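You operate a simulated robot arm through the tools that you are given. There is no shell and no other tool.

The job below is to be done with a simulated robot arm. You get a single attempt, and the scene is never put back.

## Task
Move the brown holder from machine three to machine four and clamp each post at 5 newtons.
Fine: power three off and free its posts first; machine four stays off.

The check looks at the end state, three seconds after you hand in, the way a careful person would. Anything else that was tipped, shoved, dropped, spilled or broken makes it a failure.

## Robot
A 7-joint arm with a four-finger gripper, fixed in place. Base frame: the origin is at the foot of the arm, x ahead of it, y to its left, z up. Units: cm, rad, N and s.
Its first joint turns from -1.204 to 3.002 rad. Payload 3.67 kg.
The TCP is the grasp point between the finger pads, 2.8 cm short of the fingertips. In the tool frame z runs along the fingers and y along their closing line. Largest opening 11.2 cm; the body of the gripper starts 7.3 cm behind the TCP.
Orientation is that of the tool frame in the base frame, as a unit quaternion [x, y, z, w]. With the fingers straight down and closing along the base's y, the tool's x points along the base's -x, its y along +y and its z along -z.

## Interface
- The arm moves only by the tool servo_tool. Its argument "deltas" is a list of rows, each an object of numbers (a shift or turn left out is 0, a gripper value left out holds the last): "rx", "ry", "rz": the turn, a rotation vector about the base's x, y, z in rad; "x", "y", "z": the shift along the base's x, y, z in cm; "hand": the closure, from 0 (fully open) to 1 (shut). In form: [{"rx": .., "ry": .., "rz": .., "x": .., "y": .., "z": .., "hand": ..}, ...]. A call has 1 to 20 rows; each row shifts and turns the commanded pose from where the row before left it. A row lasts 0.2 s, in which the tool goes at most 5 cm and 0.15 rad; a call with a longer step from one row to the next is refused whole, and so is a gripper value outside its range. Where a pose cannot be reached the arm comes as near as it can. A force on the tool above 40 N (or 10 N above the force at the start of the call, whichever is more), or a blocked arm, ends the call early, and 0.2 s more pass. Each finger halts on what it meets, pressing with about 37 N; the grip force reading is that of the motor and also rises with nothing between the fingers. The clock runs only during rows and for 0.2 s after the last one: add rows that do not move to give the fingers time. The reply holds the time, the measured pose of the TCP, the force on the tool along the base axes, the opening and the grip force, in the units named above and with some noise, with the torque about the TCP (base axes, N m) and any sound that the robot's microphone picked up, and new pictures: "views" is both (left out), scene, wrist or none.
- Cameras (640 x 400 px; columns grow to the right, rows downward): "scene" is fixed at [22.23, -64.92, 183.59]; the picture's right is [0.34, -0.94, 0.00], its down [-0.82, -0.30, -0.49] and it looks along [0.46, 0.17, -0.87] (base axes); focal length 342 px, centre (320, 200). "wrist" rides on the gripper at [6, -1.8, -10.4] in the tool frame; the picture's right is [0.29, 0.96, 0.00], its down [-0.80, 0.24, -0.55] and it looks along [-0.53, 0.16, 0.83] (tool axes); focal length 234 px, centre (320, 200). There is no depth. A picture from a camera that has moved, and an enlarged one, comes with that camera's place and axes in the base frame and with its lens.
- move_column(by): slides the trunk up (or, below 0, down) by that many cm; the arm rides with it, the base frame stays. It gives what a move gives, with no picture.
- enlarge(camera, box): a new picture of the part [left, top, right, bottom] of that camera's present view, enlarged. No time passes.
- sign_off(): hands the job in; it is judged then, once.

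Places have to be worked out from the pictures, the camera data and where the tool is seen. Open the gripper and draw the arm clear of the work before you hand the job in, unless the task says otherwise.

The tools are called after "Request:" by a JSON object that holds its "api" and its "payload". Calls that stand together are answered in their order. servo_tool: Moves the arm, as the interface text tells. Its arguments: {"type":"object","properties":{"deltas":{"type":"array","items":{"type":"object","properties":{"rx":{"type":"number"},"ry":{"type":"number"},"rz":{"type":"number"},"x":{"type":"number"},"y":{"type":"number"},"z":{"type":"number"},"hand":{"type":"number"}}}},"views":{"type":"string","enum":["both","scene","wrist","none"]}},"required":["deltas"]} The other tools are called the same way: move_column (by) slides the trunk up or down; enlarge (camera, box) takes an enlarged picture of a part of a camera's view; sign_off () hands the job in.

At the start:

```text
clock: 0.0
tcp_pos: [39.16, -31.83, 138.18]
ee_rot: [0.0, 1.0, 0.001, 0.0]
ft_force: [-0.4, 0.4, -0.9]
ft_torque: [0.02, -0.01, 0.01]
width: 11.24
finger_force: 0.0
trunk travel left (down, up): [-72.5, 11.5]
```

scene: 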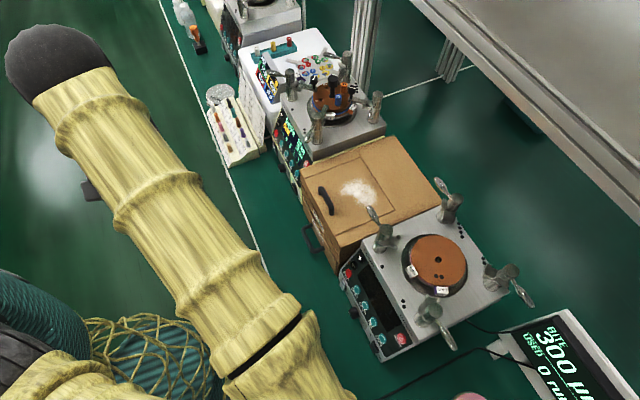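
wrist: 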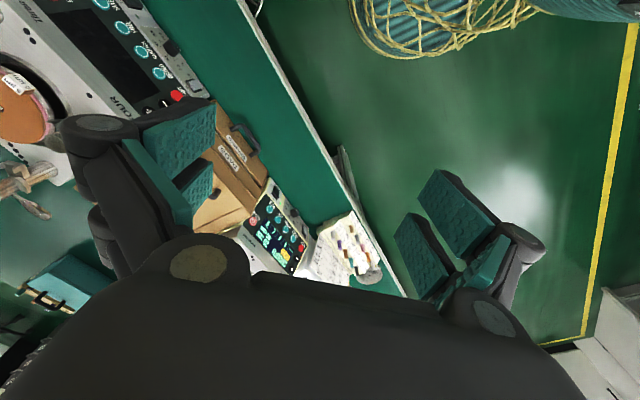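

The scene shows a row of machines on a floor or bench. I'll enlarge several regions to identify the machines, the displays and the bite-force meter.

Request:
{"api": "enlarge", "payload": {"camera": "scene", "box": [320, 160, 560, 370]}}

Request:
{"api": "enlarge", "payload": {"camera": "scene", "box": [240, 30, 400, 180]}}

Request:
{"api": "enlarge", "payload": {"camera": "scene", "box": [470, 290, 640, 400]}}

Request:
{"api": "enlarge", "payload": {"camera": "scene", "box": [160, 0, 340, 110]}}

```text
1.90 times, centred on (440, 265) of scene
camera zoom: at [22.23, -64.92, 183.59], right [0.34, -0.94, 0.0], down [-0.82, -0.3, -0.49], along [0.46, 0.17, -0.87], focal length 651 px, centre (91, 76)
```

zoom: 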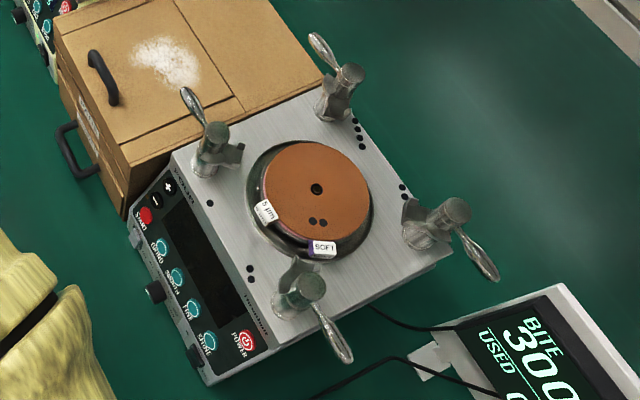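

```text
2.67 times, centred on (320, 105) of scene
camera zoom: at [22.23, -64.92, 183.59], right [0.34, -0.94, 0.0], down [-0.82, -0.3, -0.49], along [0.46, 0.17, -0.87], focal length 911 px, centre (320, 453)
```

zoom: 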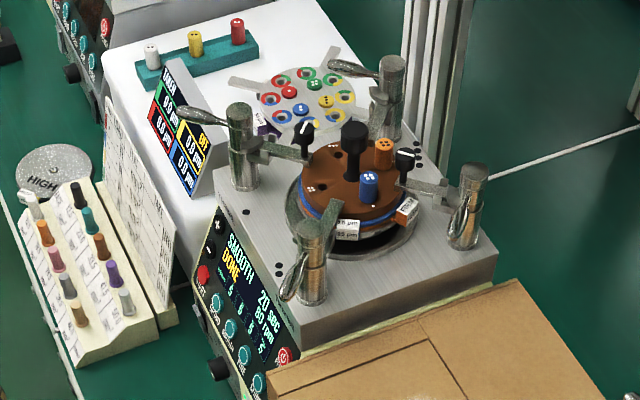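

```text
3.64 times, centred on (555, 345) of scene
camera zoom: at [22.23, -64.92, 183.59], right [0.34, -0.94, 0.0], down [-0.82, -0.3, -0.49], along [0.46, 0.17, -0.87], focal length 1242 px, centre (-534, -327)
```

zoom: 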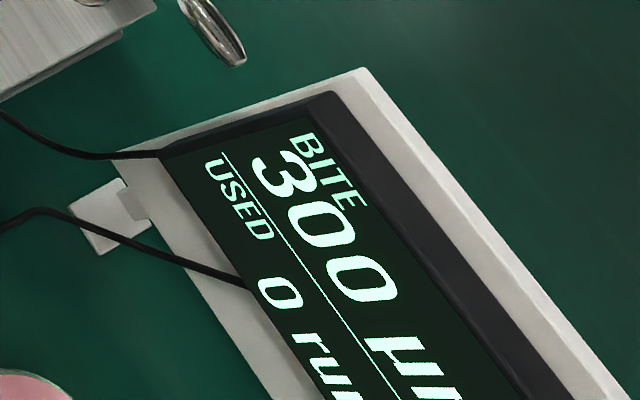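

```text
3.56 times, centred on (250, 55) of scene
camera zoom: at [22.23, -64.92, 183.59], right [0.34, -0.94, 0.0], down [-0.82, -0.3, -0.49], along [0.46, 0.17, -0.87], focal length 1214 px, centre (569, 716)
```

zoom: 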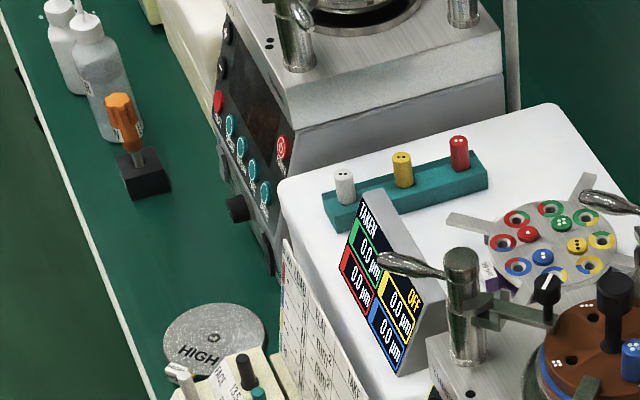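

The near machine has an empty disc, and the middle one has the brown holder with four posts and a lit DONE screen. I'll move the arm high above the bench so the wrist camera shows more and I can triangulate.

Request:
{"api": "servo_tool", "payload": {"deltas": [{"x": 2, "y": -4}, {"x": 2, "y": -4}, {"x": 2, "y": -4}, {"x": 2, "y": -4}, {"x": 2, "y": -4}, {"x": 0}]}}

```text
clock: 1.4
tcp_pos: [49.24, -51.96, 137.97]
ee_rot: [-0.001, 1.0, 0.002, 0.0]
ft_force: [0.1, 0.2, 0.1]
ft_torque: [0.02, -0.02, -0.01]
width: 11.17
finger_force: 0.1
trunk travel left (down, up): [-72.5, 11.5]
camera wrist: at [43.23, -53.93, 148.52], right [-0.29, 0.96, 0.0], down [0.8, 0.24, 0.55], along [0.53, 0.16, -0.83], focal length 234 px, centre (320, 200)
```

scene: 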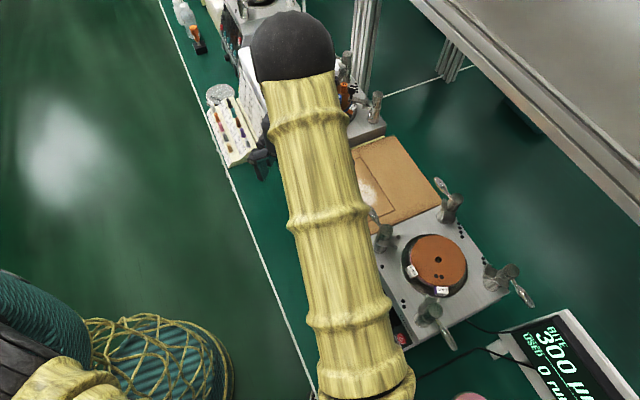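
wrist: 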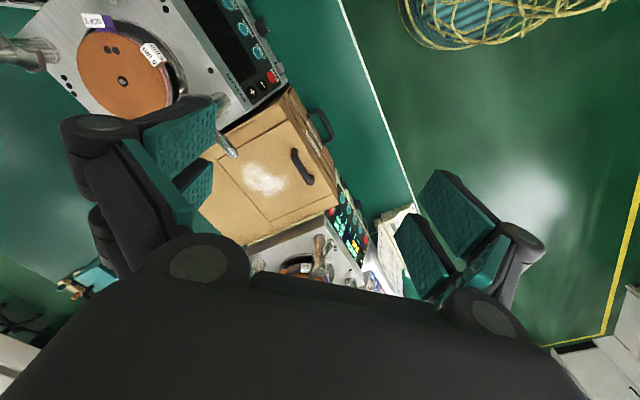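

The disc centre on the near machine triangulates to about (56, -81, 109). Now I'll sweep the arm left, along +y, to see the other machines.

Request:
{"api": "servo_tool", "payload": {"deltas": [{"x": -1, "y": 4.8}, {"x": -1, "y": 4.8}, {"x": -1, "y": 4.8}, {"x": -1, "y": 4.8}, {"x": -1, "y": 4.8}, {"x": -1, "y": 4.8}, {"x": -1, "y": 4.8}, {"x": -1, "y": 4.8}, {"x": -1, "y": 4.8}, {"x": -1, "y": 4.8}, {"x": 0}]}}

Request:
{"api": "servo_tool", "payload": {"deltas": [{"x": 0, "y": 4.8}, {"x": 0, "y": 4.8}, {"x": 0, "y": 4.8}, {"x": 0, "y": 4.8}, {"x": 0, "y": 4.8}, {"x": 0, "y": 4.8}, {"x": 0, "y": 4.8}, {"x": 0, "y": 4.8}, {"x": 0, "y": 4.8}, {"x": 0, "y": 4.8}, {"x": 0}]}}

```text
clock: 3.8
tcp_pos: [39.08, -4.08, 138.24]
ee_rot: [0.0, 1.0, 0.002, 0.0]
ft_force: [-0.8, -0.6, -0.1]
ft_torque: [0.06, 0.01, -0.01]
width: 11.19
finger_force: 0.1
trunk travel left (down, up): [-72.5, 11.5]
camera wrist: at [33.19, -5.98, 148.68], right [-0.29, 0.96, 0.0], down [0.8, 0.24, 0.55], along [0.53, 0.16, -0.83], focal length 234 px, centre (320, 200)
```

scene: 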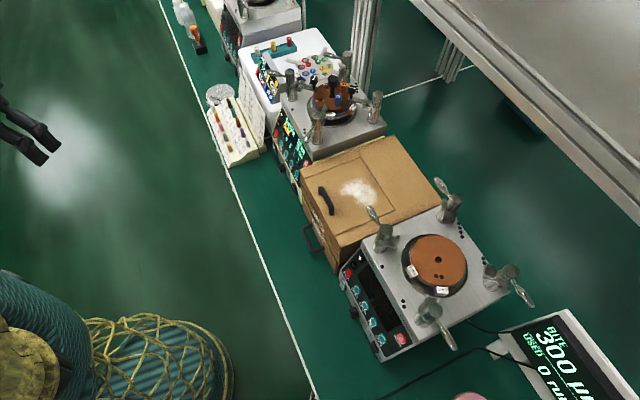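
wrist: 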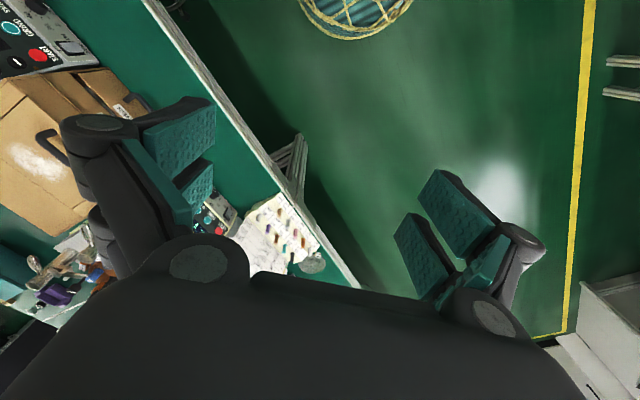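

```text
clock: 6.0
tcp_pos: [41.67, 38.59, 149.03]
ee_rot: [0.018, 0.996, 0.088, -0.008]
ft_force: [0.5, 0.0, -0.3]
ft_torque: [-0.02, 0.02, 0.0]
width: 11.19
finger_force: 0.0
trunk travel left (down, up): [-72.5, 11.5]
stopped in row 10: the arm was blocked; the commanded pose is now the measured one
camera wrist: at [35.78, 35.09, 159.18], right [-0.25, 0.95, 0.17], down [0.81, 0.11, 0.57], along [0.53, 0.28, -0.8], focal length 234 px, centre (320, 200)
```

scene: 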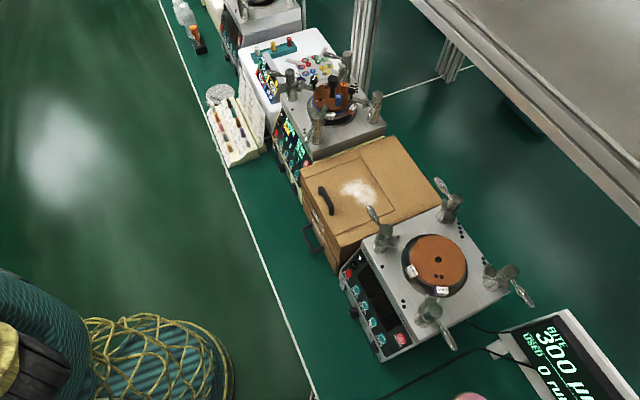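
wrist: 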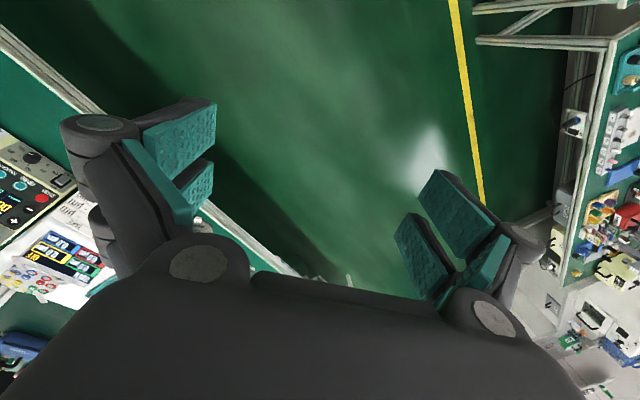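

The arm hit a limit at far +y. The two machines I can reach sit near (56, -81) and (89, -44), facing the base. I'll go back, straighten the tool, and yaw about -0.72 so the wrist camera looks out at the bench.

Request:
{"api": "servo_tool", "payload": {"deltas": [{"x": 0, "y": -4.6, "z": -0.6, "rx": -0.088, "ry": -0.008, "rz": 0.018}, {"x": 0, "y": -4.6, "z": -0.6, "rx": -0.088, "ry": -0.008, "rz": 0.018}, {"x": 0.2, "y": -4.6, "z": -0.6, "rz": -0.05}, {"x": 0.2, "y": -4.6, "z": -0.6, "rz": -0.05}, {"x": 0.2, "y": -4.6, "z": -0.6, "rz": -0.05}, {"x": 0.2, "y": -4.6, "z": -0.6, "rz": -0.05}, {"x": 0.2, "y": -4.6, "z": -0.6, "rz": -0.05}, {"x": 0.2, "y": -4.6, "z": -0.6, "rz": -0.05}, {"x": 0.2, "y": -4.6, "z": -0.6, "rz": -0.05}, {"x": 0.2, "y": -4.6, "z": -0.6, "rz": -0.05}, {"x": 0.2, "y": -4.6, "z": -0.6, "rz": -0.05}, {"x": 0.2, "y": -4.6, "z": -0.6, "rz": -0.05}, {"x": 0.2, "y": -4.6, "z": -0.6, "rz": -0.05}, {"x": 0.2, "y": -4.6, "z": -0.6, "rz": -0.05}, {"x": 0.2, "y": -4.6, "z": -0.6, "rz": -0.05}, {"x": 0.2, "y": -4.6, "z": -0.6, "rz": -0.05}, {"x": 0.2, "y": -4.6, "z": 0, "rz": -0.02}, {}]}}

```text
clock: 9.8
tcp_pos: [44.38, -40.25, 139.85]
ee_rot: [0.353, 0.936, 0.001, 0.002]
ft_force: [-0.2, 0.7, -0.1]
ft_torque: [-0.01, -0.03, -0.04]
width: 11.22
finger_force: 0.0
trunk travel left (down, up): [-72.5, 11.5]
camera wrist: at [38.71, -37.72, 150.3], right [0.41, 0.91, 0.0], down [0.76, -0.35, 0.56], along [0.51, -0.23, -0.83], focal length 234 px, centre (320, 200)
```

scene: 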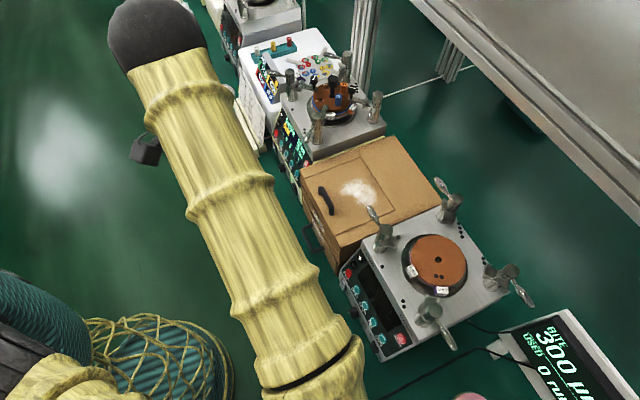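
wrist: 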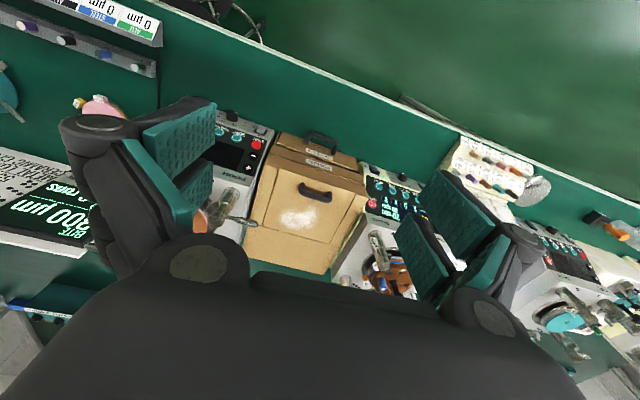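

Now I can see the near machine, the box, the middle machine and the far machine at right. I'll enlarge the wrist view.

Request:
{"api": "enlarge", "payload": {"camera": "wrist", "box": [180, 90, 460, 300]}}

Request:
{"api": "enlarge", "payload": {"camera": "wrist", "box": [440, 120, 640, 400]}}

Request:
{"api": "enlarge", "payload": {"camera": "wrist", "box": [0, 0, 200, 280]}}

```text
1.90 times, centred on (320, 195) of wrist
camera zoom: at [38.71, -37.72, 150.3], right [0.41, 0.91, 0.0], down [0.76, -0.35, 0.56], along [0.51, -0.23, -0.83], focal length 446 px, centre (320, 210)
```

zoom: 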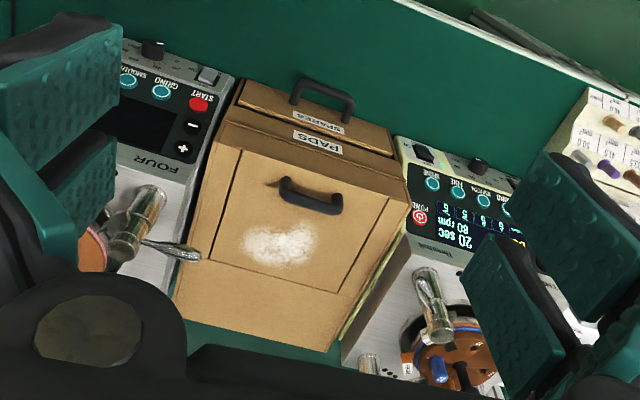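

```text
1.43 times, centred on (540, 260) of wrist
camera zoom: at [38.71, -37.72, 150.3], right [0.41, 0.91, 0.0], down [0.76, -0.35, 0.56], along [0.51, -0.23, -0.83], focal length 334 px, centre (6, 114)
```

zoom: 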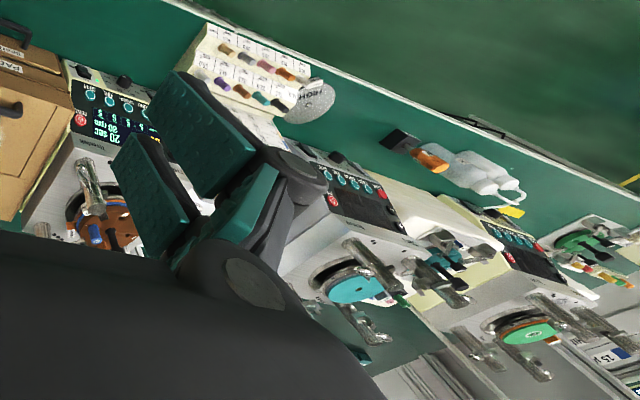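

```text
1.43 times, centred on (100, 140) of wrist
camera zoom: at [38.71, -37.72, 150.3], right [0.41, 0.91, 0.0], down [0.76, -0.35, 0.56], along [0.51, -0.23, -0.83], focal length 334 px, centre (634, 286)
```

zoom: 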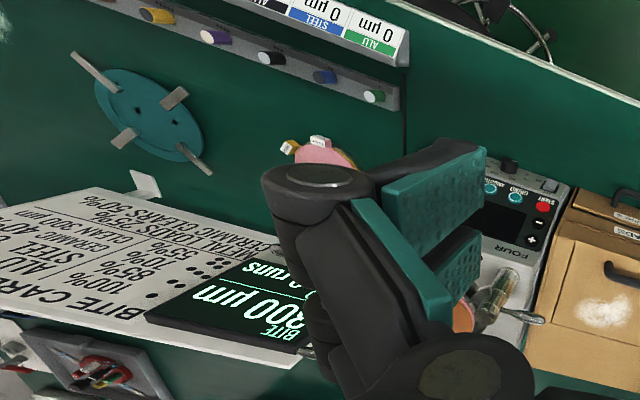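

The near machine is labelled FOUR and is off. The middle machine is on and reads 20 sec, 80 rpm. I'll move closer to the middle machine to read its label, screen and clamp posts.

Request:
{"api": "servo_tool", "payload": {"deltas": [{"x": 4, "y": 2.5}, {"x": 4, "y": 2.5}, {"x": 4, "y": 2}, {"x": 2}, {}]}}

Request:
{"api": "enlarge", "payload": {"camera": "wrist", "box": [210, 60, 420, 260]}}

```text
clock: 11.0
tcp_pos: [58.94, -32.78, 139.44]
ee_rot: [0.352, 0.936, 0.001, 0.002]
ft_force: [0.2, 0.5, -1.0]
ft_torque: [-0.02, 0.01, 0.02]
width: 11.19
finger_force: 0.0
trunk travel left (down, up): [-72.5, 11.5]
camera wrist: at [53.09, -30.36, 149.9], right [0.41, 0.91, 0.0], down [0.76, -0.35, 0.56], along [0.51, -0.23, -0.83], focal length 234 px, centre (320, 200)
```

scene: 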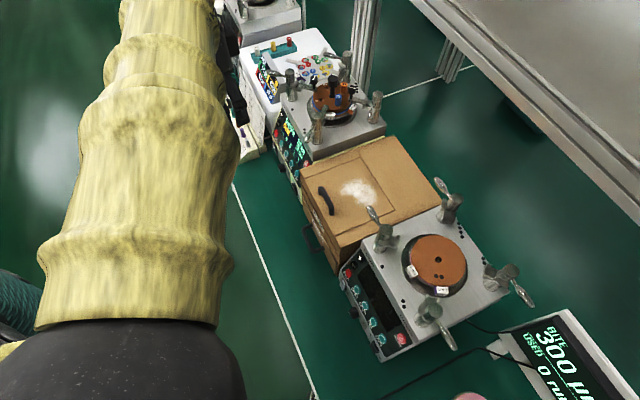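
wrist: 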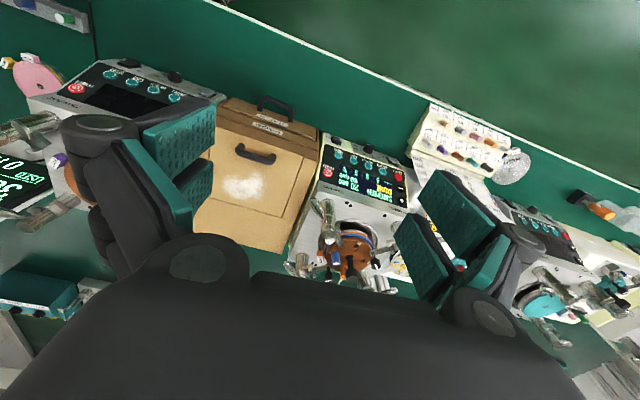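

```text
2.00 times, centred on (315, 160) of wrist
camera zoom: at [53.09, -30.36, 149.9], right [0.41, 0.91, 0.0], down [0.76, -0.35, 0.56], along [0.51, -0.23, -0.83], focal length 468 px, centre (330, 280)
```

zoom: 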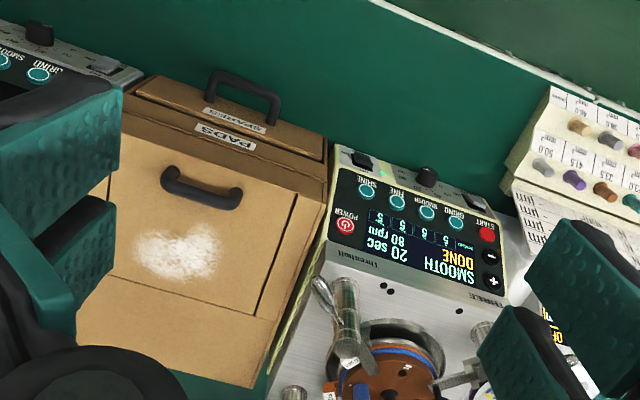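

The middle machine is labelled THREE and shows SMOOTH DONE, 20 sec, 80 rpm, plus a row of four numbers. I'll zoom in on the screen and on the posts of both machines.

Request:
{"api": "enlarge", "payload": {"camera": "wrist", "box": [310, 125, 415, 215]}}

Request:
{"api": "enlarge", "payload": {"camera": "wrist", "box": [280, 190, 410, 300]}}

Request:
{"api": "enlarge", "payload": {"camera": "scene", "box": [275, 40, 395, 150]}}

Request:
{"api": "enlarge", "payload": {"camera": "scene", "box": [360, 170, 460, 270]}}

Request:
{"api": "enlarge", "payload": {"camera": "scene", "box": [400, 240, 540, 350]}}

Request:
{"api": "enlarge", "payload": {"camera": "wrist", "box": [0, 40, 130, 220]}}

```text
4.44 times, centred on (362, 170) of wrist
camera zoom: at [53.09, -30.36, 149.9], right [0.41, 0.91, 0.0], down [0.76, -0.35, 0.56], along [0.51, -0.23, -0.83], focal length 1041 px, centre (131, 333)
```

zoom: 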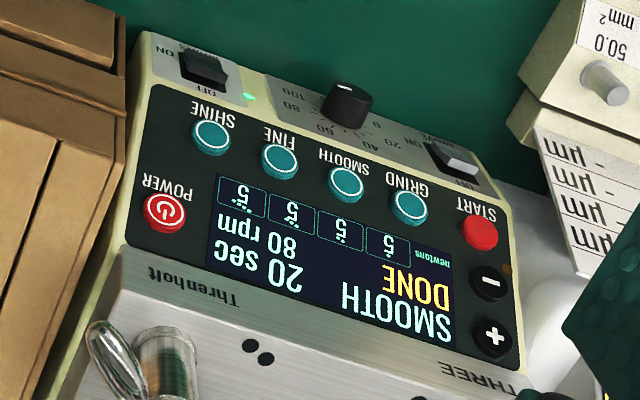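

```text
3.64 times, centred on (345, 245) of wrist
camera zoom: at [53.09, -30.36, 149.9], right [0.41, 0.91, 0.0], down [0.76, -0.35, 0.56], along [0.51, -0.23, -0.83], focal length 852 px, centre (229, 36)
```

zoom: 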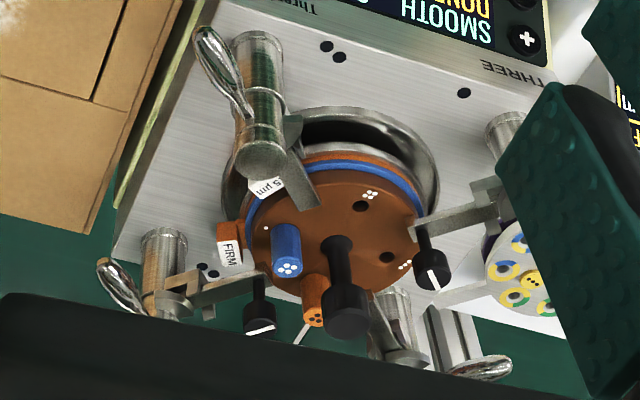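

```text
3.64 times, centred on (335, 95) of scene
camera zoom: at [22.23, -64.92, 183.59], right [0.34, -0.94, 0.0], down [-0.82, -0.3, -0.49], along [0.46, 0.17, -0.87], focal length 1242 px, centre (266, 582)
```

zoom: 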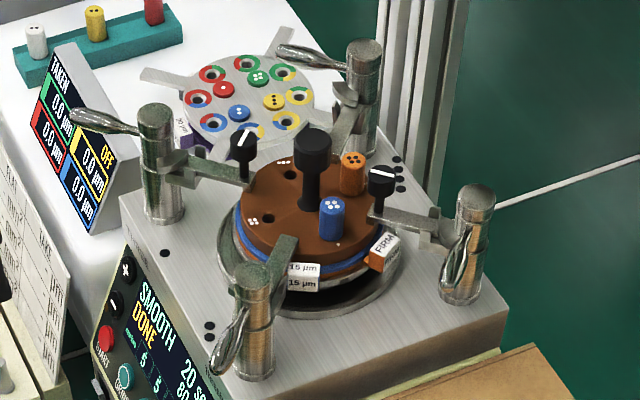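

```text
4.00 times, centred on (410, 220) of scene
camera zoom: at [22.23, -64.92, 183.59], right [0.34, -0.94, 0.0], down [-0.82, -0.3, -0.49], along [0.46, 0.17, -0.87], focal length 1366 px, centre (-40, 120)
```

zoom: 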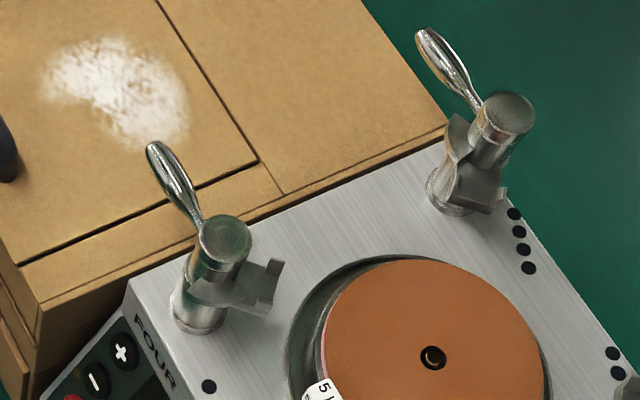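

```text
3.64 times, centred on (470, 295) of scene
camera zoom: at [22.23, -64.92, 183.59], right [0.34, -0.94, 0.0], down [-0.82, -0.3, -0.49], along [0.46, 0.17, -0.87], focal length 1242 px, centre (-226, -146)
```

zoom: 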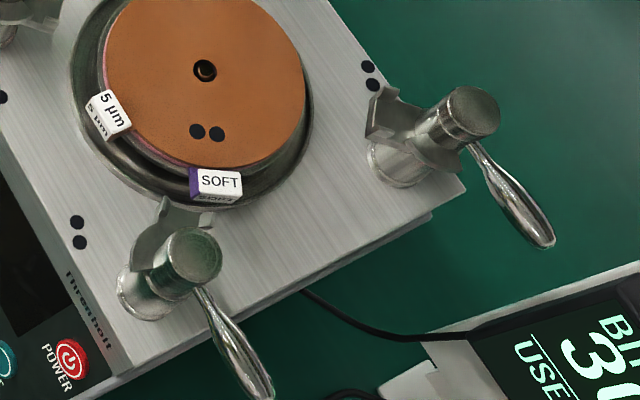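

```text
2.22 times, centred on (65, 130) of wrist
camera zoom: at [53.09, -30.36, 149.9], right [0.41, 0.91, 0.0], down [0.76, -0.35, 0.56], along [0.51, -0.23, -0.83], focal length 520 px, centre (887, 356)
```

zoom: 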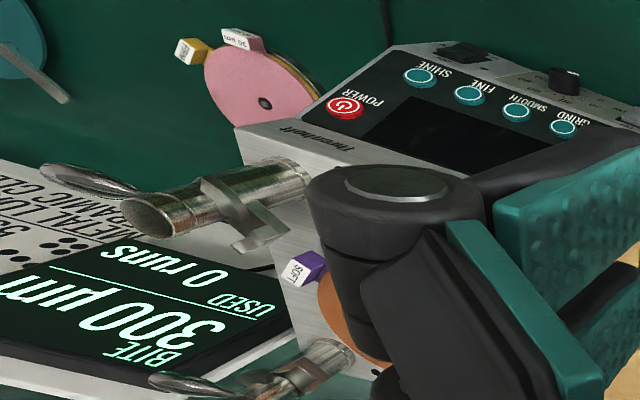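

Screen THREE shows 5, 5, 5, 5 newtons, tagged with pips per post. To understand the mechanism and how force is set, I need close-ups of machine four's posts, so I'll move the camera over there.

Request:
{"api": "servo_tool", "payload": {"deltas": [{"x": -2.2, "y": -4.1}, {"x": -2.2, "y": -4.1}, {"x": -2.2, "y": -4.1}, {"x": -2.2, "y": -4.1}, {"x": -2.2, "y": -4.1, "z": -1}, {"x": -2.2, "y": -4.1, "z": -1}, {"x": -2.2, "y": -4.1, "z": -1}, {"x": -2.2, "y": -4.1, "z": -2}, {"x": -2.2, "y": -4.1, "z": -2}, {}]}}

Request:
{"api": "enlarge", "payload": {"camera": "wrist", "box": [200, 60, 420, 260]}}

```text
refused: row 8 steps farther than a row can; nothing moved
```

```text
2.00 times, centred on (310, 160) of wrist
camera zoom: at [53.09, -30.36, 149.9], right [0.41, 0.91, 0.0], down [0.76, -0.35, 0.56], along [0.51, -0.23, -0.83], focal length 468 px, centre (340, 280)
```

zoom: 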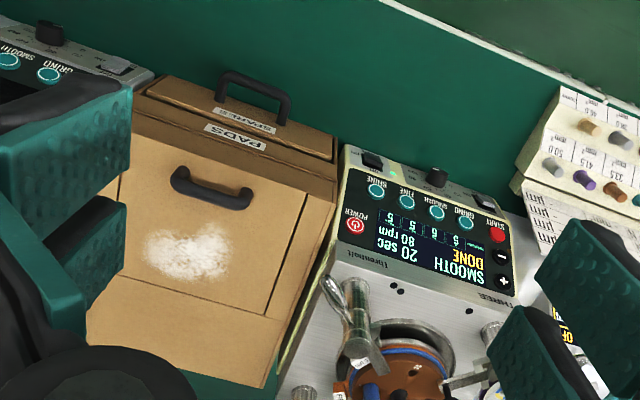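

One row was slightly too long, so the call was refused. I'll resend it with a smaller z step per row.

Request:
{"api": "servo_tool", "payload": {"deltas": [{"x": -2.2, "y": -4.1, "z": -1}, {"x": -2.2, "y": -4.1, "z": -1}, {"x": -2.2, "y": -4.1, "z": -1}, {"x": -2.2, "y": -4.1, "z": -1}, {"x": -2.2, "y": -4.1, "z": -1}, {"x": -2.2, "y": -4.1, "z": -1}, {"x": -2.2, "y": -4.1, "z": -1}, {"x": -2.2, "y": -4.1, "z": -1}, {"x": -2.2, "y": -4.1, "z": -1}, {}]}}

Request:
{"api": "enlarge", "payload": {"camera": "wrist", "box": [200, 60, 420, 260]}}

```text
clock: 13.2
tcp_pos: [52.32, -64.42, 128.18]
ee_rot: [0.353, 0.936, 0.002, 0.001]
ft_force: [-0.1, 0.0, 0.9]
ft_torque: [-0.06, 0.0, -0.02]
width: 11.2
finger_force: 0.0
out of reach, approached as far as the arm can: row 5, 6, 7, 8, 9
trunk travel left (down, up): [-72.5, 11.5]
camera wrist: at [46.72, -61.98, 138.58], right [0.41, 0.91, 0.01], down [0.76, -0.35, 0.56], along [0.51, -0.23, -0.83], focal length 234 px, centre (320, 200)
```

scene: 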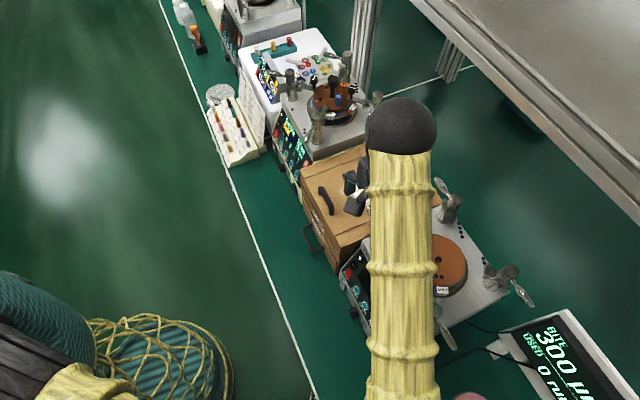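
wrist: 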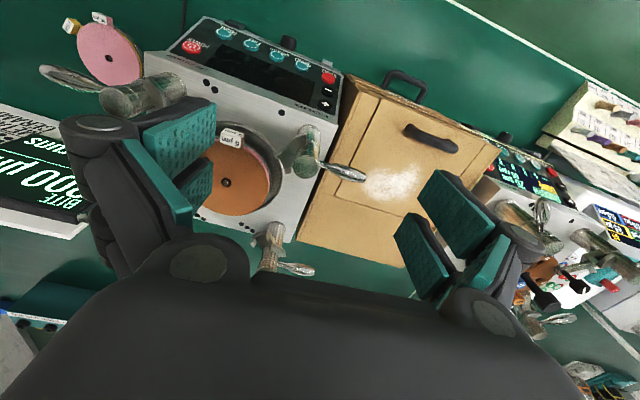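

```text
2.00 times, centred on (310, 160) of wrist
camera zoom: at [46.72, -61.98, 138.58], right [0.41, 0.91, 0.01], down [0.76, -0.35, 0.56], along [0.51, -0.23, -0.83], focal length 468 px, centre (340, 280)
```

zoom: 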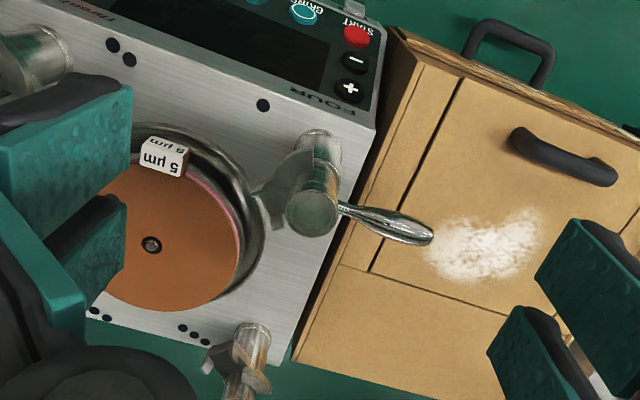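

The arm can't get close to base at this angle, probably because joint 1 reaches its limit with the elbow swung right. It's at r≈83. I'll nudge outward a little and see how it tracks.

Request:
{"api": "servo_tool", "payload": {"deltas": [{"x": 0, "y": 0, "z": 2}, {}], "views": "none"}}

Request:
{"api": "enlarge", "payload": {"camera": "wrist", "box": [240, 120, 350, 290]}}

Request:
{"api": "enlarge", "payload": {"camera": "wrist", "box": [30, 20, 230, 120]}}

Request:
{"api": "enlarge", "payload": {"camera": "wrist", "box": [480, 130, 640, 340]}}

```text
clock: 13.8
tcp_pos: [52.74, -63.65, 130.5]
ee_rot: [0.351, 0.936, 0.0, 0.002]
ft_force: [0.2, -0.1, 0.6]
ft_torque: [-0.01, 0.03, -0.03]
width: 11.22
finger_force: 0.1
out of reach, approached as far as the arm can: row 1
trunk travel left (down, up): [-72.5, 11.5]
```

```text
2.35 times, centred on (295, 205) of wrist
camera zoom: at [47.0, -61.15, 140.93], right [0.41, 0.91, 0.0], down [0.76, -0.34, 0.56], along [0.51, -0.23, -0.83], focal length 551 px, centre (379, 188)
```

zoom: 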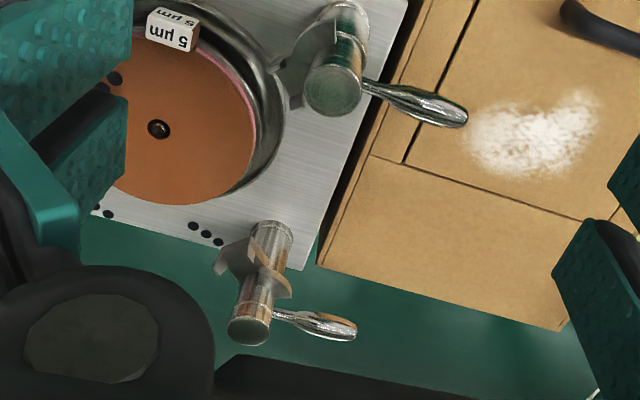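

```text
3.20 times, centred on (130, 70) of wrist
camera zoom: at [47.0, -61.15, 140.93], right [0.41, 0.91, 0.0], down [0.76, -0.34, 0.56], along [0.51, -0.23, -0.83], focal length 749 px, centre (928, 616)
```

zoom: 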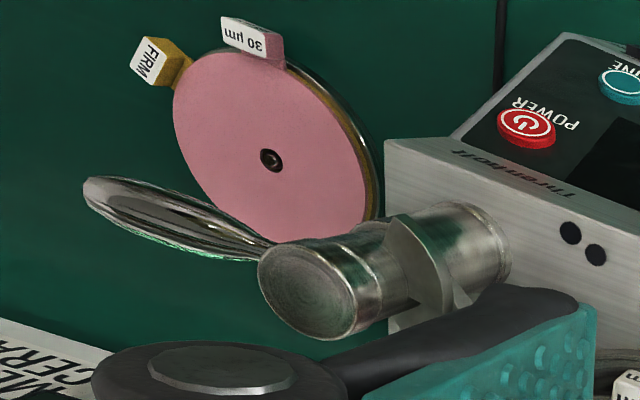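

```text
1.90 times, centred on (560, 235) of wrist
camera zoom: at [47.0, -61.15, 140.93], right [0.41, 0.91, 0.0], down [0.76, -0.34, 0.56], along [0.51, -0.23, -0.83], focal length 446 px, centre (-137, 133)
```

zoom: 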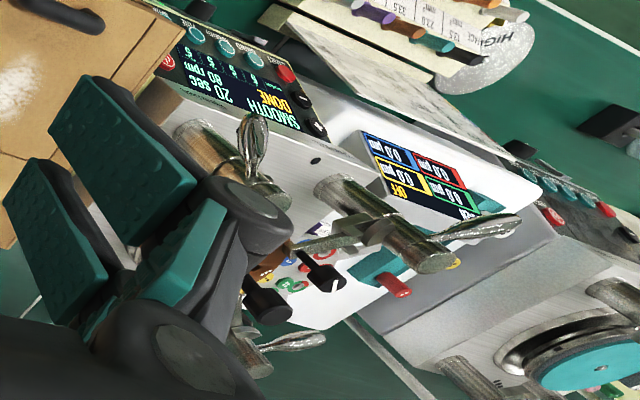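

The posts are cylinders with a lever and an arm on what looks like a helical groove. I need a closer look at machine three's clamped posts, so I'll move back toward it and check where the commanded pose really is.

Request:
{"api": "servo_tool", "payload": {"deltas": [{"x": 1.5, "y": 3.5, "z": 2}, {"x": 1.5, "y": 3.5, "z": 2}, {"x": 1.5, "y": 3.5, "z": 2}, {"x": 1.5, "y": 3.5, "z": 2}, {"x": 1.5, "y": 3.5}, {"x": 1.5, "y": 3.5}, {"x": 1.5, "y": 3.5}, {}], "views": "wrist"}}

```text
clock: 15.6
tcp_pos: [63.08, -39.75, 138.33]
ee_rot: [0.353, 0.936, 0.003, 0.002]
ft_force: [-0.7, -0.1, -0.3]
ft_torque: [0.04, -0.04, 0.0]
width: 11.22
finger_force: 0.0
trunk travel left (down, up): [-72.5, 11.5]
camera wrist: at [57.44, -37.26, 148.71], right [0.42, 0.91, 0.01], down [0.76, -0.35, 0.56], along [0.51, -0.23, -0.83], focal length 234 px, centre (320, 200)
```

wrist: 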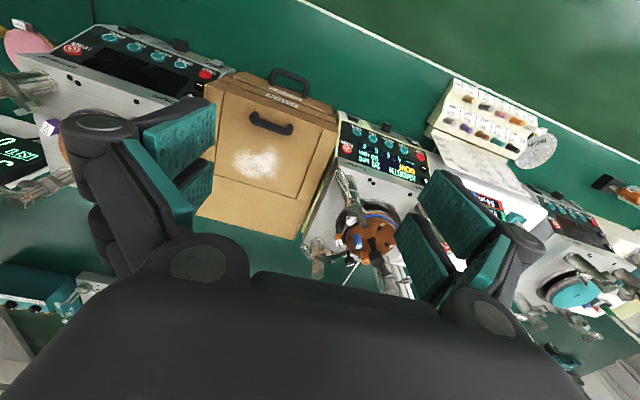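

After an out-of-reach move, the command resets to the measured pose. I'll place the camera squarely in front of machine three with more yaw so its clamps show between the fingers.

Request:
{"api": "servo_tool", "payload": {"deltas": [{"x": 2, "y": 1.2, "rz": -0.06}, {"x": 2, "y": 1.2, "rz": -0.06}, {"x": 2, "y": 1.2, "rz": -0.06}, {"x": 2, "y": 1.2, "rz": -0.06}, {"x": 2, "y": 1.2, "rz": -0.06}, {"x": 2, "y": 1.2, "rz": -0.06}, {}], "views": "both"}}

Request:
{"api": "enlarge", "payload": {"camera": "wrist", "box": [200, 60, 420, 260]}}

```text
clock: 17.2
tcp_pos: [75.48, -32.58, 138.62]
ee_rot: [0.515, 0.857, 0.001, 0.002]
ft_force: [-0.1, -0.7, 0.2]
ft_torque: [0.02, 0.0, 0.01]
width: 11.2
finger_force: 0.1
trunk travel left (down, up): [-72.5, 11.5]
camera wrist: at [71.05, -28.14, 149.03], right [0.71, 0.7, 0.0], down [0.58, -0.59, 0.56], along [0.39, -0.39, -0.83], focal length 234 px, centre (320, 200)
```

scene: 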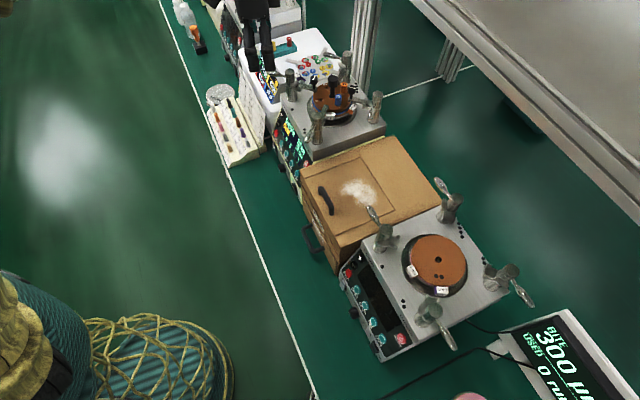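
wrist: 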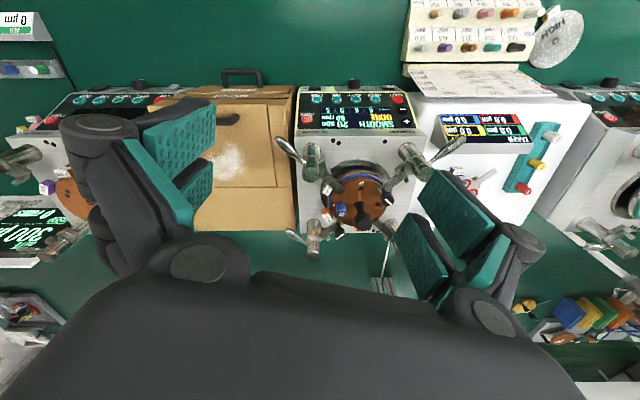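

```text
2.00 times, centred on (310, 160) of wrist
camera zoom: at [71.05, -28.14, 149.03], right [0.71, 0.7, 0.0], down [0.58, -0.59, 0.56], along [0.39, -0.39, -0.83], focal length 468 px, centre (340, 280)
```

zoom: 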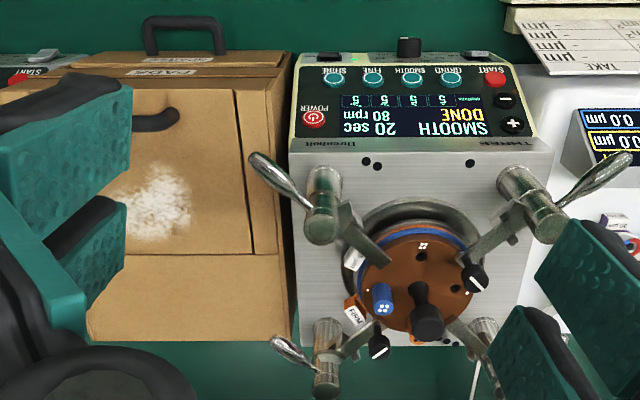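

The view is now square to the bench: row direction u≈(0.71, 0.70), outward v≈(0.70, -0.71). I'll zoom in on the holder, the posts and the labels.

Request:
{"api": "enlarge", "payload": {"camera": "wrist", "box": [270, 125, 430, 255]}}

Request:
{"api": "enlarge", "payload": {"camera": "wrist", "box": [265, 130, 345, 190]}}

Request:
{"api": "enlarge", "payload": {"camera": "wrist", "box": [275, 190, 355, 260]}}

Request:
{"api": "enlarge", "payload": {"camera": "wrist", "box": [375, 120, 475, 210]}}

Request:
{"api": "enlarge", "payload": {"camera": "scene", "box": [300, 45, 390, 135]}}

Request:
{"api": "enlarge", "payload": {"camera": "scene", "box": [280, 60, 340, 130]}}

```text
3.08 times, centred on (350, 190) of wrist
camera zoom: at [71.05, -28.14, 149.03], right [0.71, 0.7, 0.0], down [0.58, -0.59, 0.56], along [0.39, -0.39, -0.83], focal length 720 px, centre (228, 231)
```

zoom: 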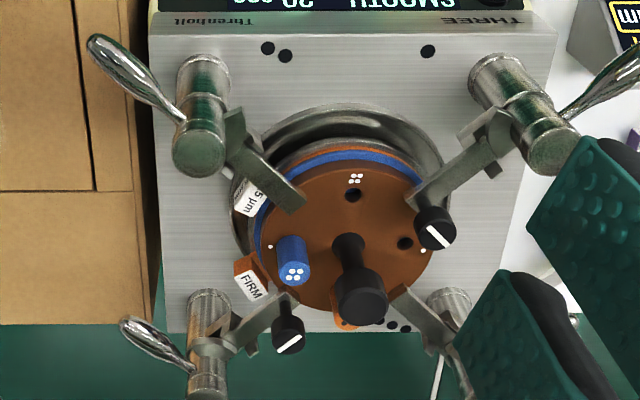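

```text
6.67 times, centred on (305, 160) of wrist
camera zoom: at [71.05, -28.14, 149.03], right [0.71, 0.7, 0.0], down [0.58, -0.59, 0.56], along [0.39, -0.39, -0.83], focal length 1561 px, centre (420, 467)
```

zoom: 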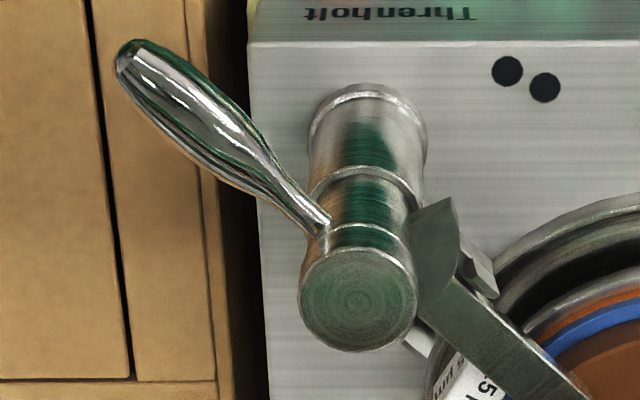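

```text
5.71 times, centred on (315, 225) of wrist
camera zoom: at [71.05, -28.14, 149.03], right [0.71, 0.7, 0.0], down [0.58, -0.59, 0.56], along [0.39, -0.39, -0.83], focal length 1338 px, centre (349, 57)
```

zoom: 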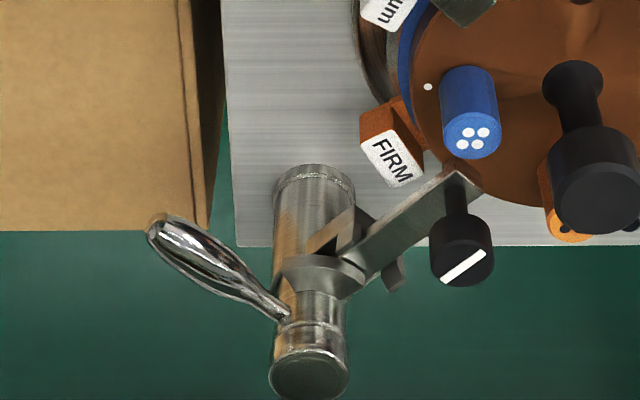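

```text
4.44 times, centred on (425, 165) of wrist
camera zoom: at [71.05, -28.14, 149.03], right [0.71, 0.7, 0.0], down [0.58, -0.59, 0.56], along [0.39, -0.39, -0.83], focal length 1041 px, centre (-147, 356)
```

zoom: 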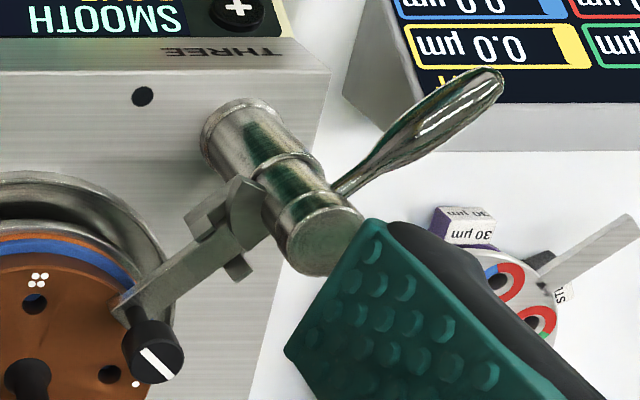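

```text
4.44 times, centred on (345, 90) of scene
camera zoom: at [22.23, -64.92, 183.59], right [0.34, -0.94, 0.0], down [-0.82, -0.3, -0.49], along [0.46, 0.17, -0.87], focal length 1518 px, centre (209, 689)
```

zoom: 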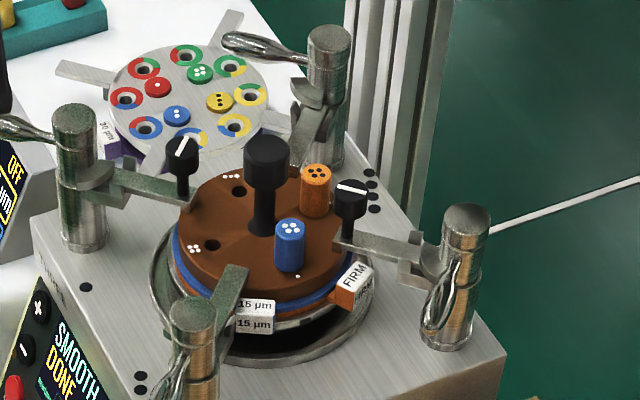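

```text
5.71 times, centred on (310, 95) of scene
camera zoom: at [22.23, -64.92, 183.59], right [0.34, -0.94, 0.0], down [-0.82, -0.3, -0.49], along [0.46, 0.17, -0.87], focal length 1952 px, centre (377, 800)
```

zoom: 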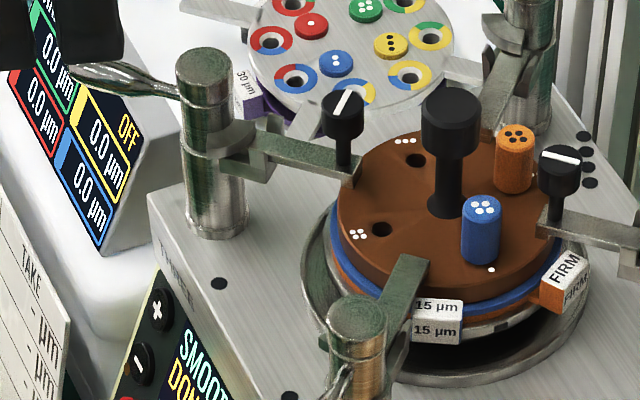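

Machine three's post tops come out at about z=114.5 and the holder handle at about (96, -42, 116), roughly 105 cm out. I'll test the reach by moving outward at a safe height.

Request:
{"api": "servo_tool", "payload": {"deltas": [{"x": 2.1, "y": -2.1}, {"x": 2.1, "y": -2.1}, {"x": 2.1, "y": -2.1}, {"x": 2.1, "y": -2.1}, {"x": 2.1, "y": -2.1}, {"x": 2.1, "y": -2.1}, {}], "views": "both"}}

```text
clock: 18.8
tcp_pos: [87.67, -44.51, 138.29]
ee_rot: [0.515, 0.857, 0.001, 0.002]
ft_force: [-0.4, 0.4, -0.2]
ft_torque: [-0.02, -0.01, 0.0]
width: 11.18
finger_force: 0.0
trunk travel left (down, up): [-72.5, 11.5]
camera wrist: at [83.33, -40.2, 148.79], right [0.71, 0.71, 0.0], down [0.58, -0.59, 0.56], along [0.39, -0.39, -0.83], focal length 234 px, centre (320, 200)
```

scene: 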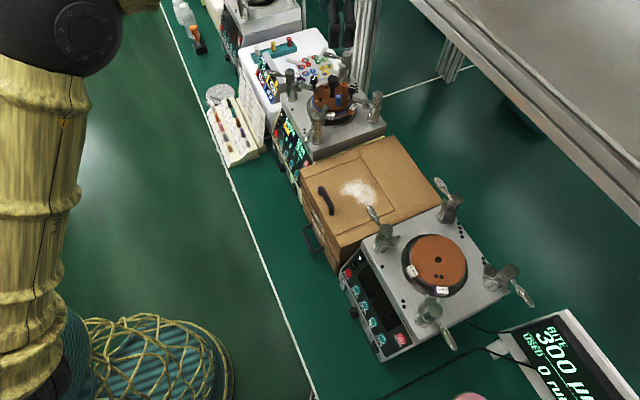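
wrist: 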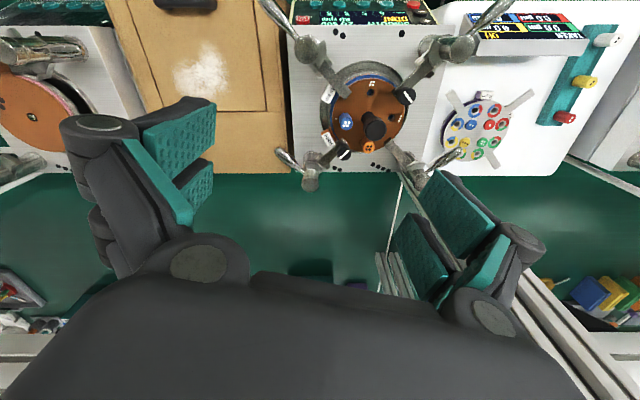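

It reached r=98 without trouble, and this is a good top view of machine three. I'll zoom in on it.

Request:
{"api": "enlarge", "payload": {"camera": "wrist", "box": [260, 20, 500, 200]}}

Request:
{"api": "enlarge", "payload": {"camera": "wrist", "box": [310, 60, 430, 170]}}

Request:
{"api": "enlarge", "payload": {"camera": "wrist", "box": [265, 110, 365, 200]}}

Request:
{"api": "enlarge", "payload": {"camera": "wrist", "box": [370, 110, 470, 200]}}

Request:
{"api": "enlarge", "payload": {"camera": "wrist", "box": [0, 10, 130, 200]}}

```text
2.22 times, centred on (380, 110) of wrist
camera zoom: at [83.33, -40.2, 148.79], right [0.71, 0.71, 0.0], down [0.58, -0.59, 0.56], along [0.39, -0.39, -0.83], focal length 520 px, centre (187, 400)
```

zoom: 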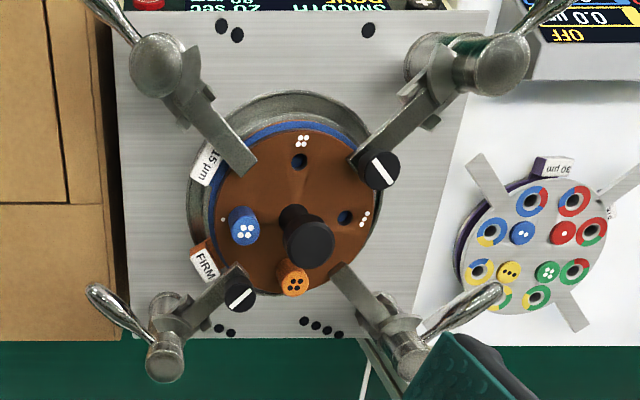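

```text
3.64 times, centred on (370, 115) of wrist
camera zoom: at [83.33, -40.2, 148.79], right [0.71, 0.71, 0.0], down [0.58, -0.59, 0.56], along [0.39, -0.39, -0.83], focal length 852 px, centre (138, 509)
```

zoom: 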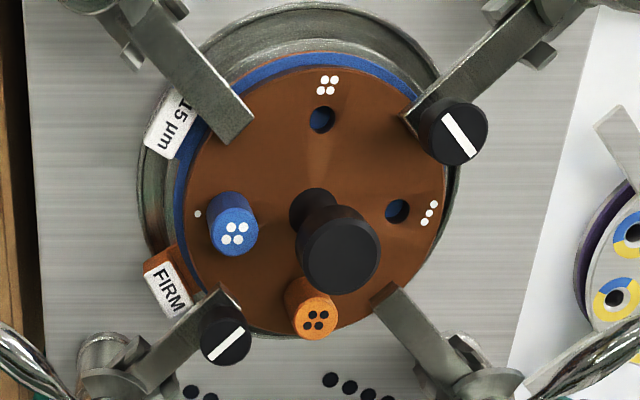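

```text
4.44 times, centred on (315, 155) of wrist
camera zoom: at [83.33, -40.2, 148.79], right [0.71, 0.71, 0.0], down [0.58, -0.59, 0.56], along [0.39, -0.39, -0.83], focal length 1041 px, centre (342, 400)
```

zoom: 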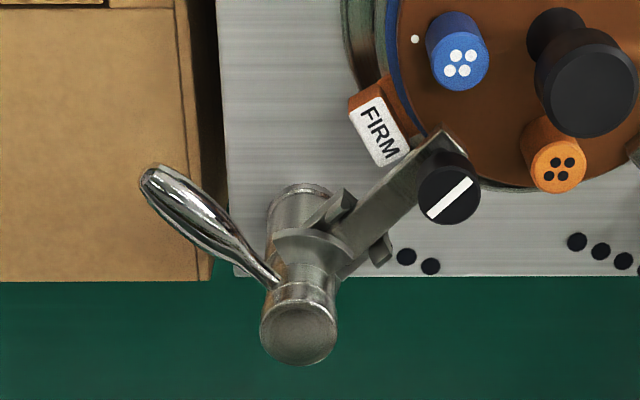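

```text
4.44 times, centred on (420, 155) of wrist
camera zoom: at [83.33, -40.2, 148.79], right [0.71, 0.71, 0.0], down [0.58, -0.59, 0.56], along [0.39, -0.39, -0.83], focal length 1041 px, centre (-124, 400)
```

zoom: 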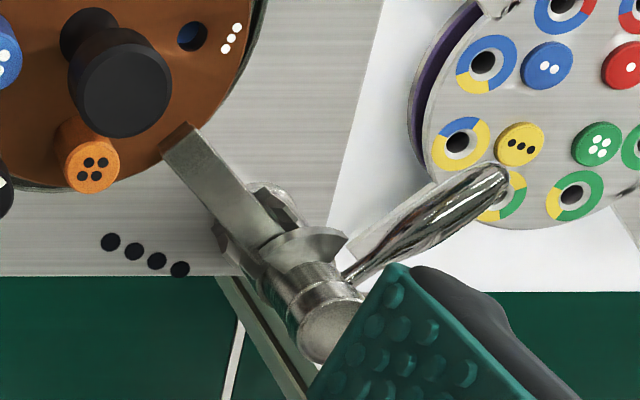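

```text
2.11 times, centred on (65, 105) of wrist
camera zoom: at [83.33, -40.2, 148.79], right [0.71, 0.71, 0.0], down [0.58, -0.59, 0.56], along [0.39, -0.39, -0.83], focal length 493 px, centre (857, 400)
```

zoom: 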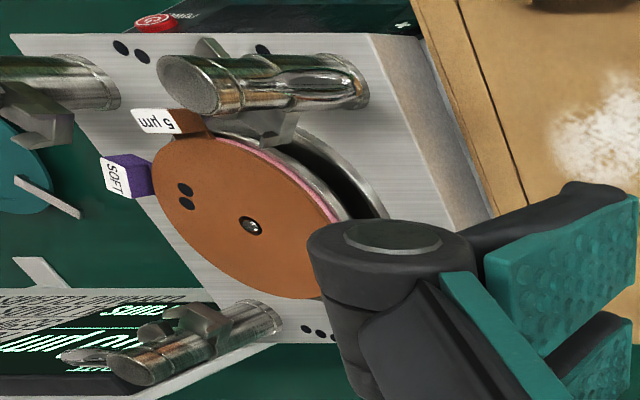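

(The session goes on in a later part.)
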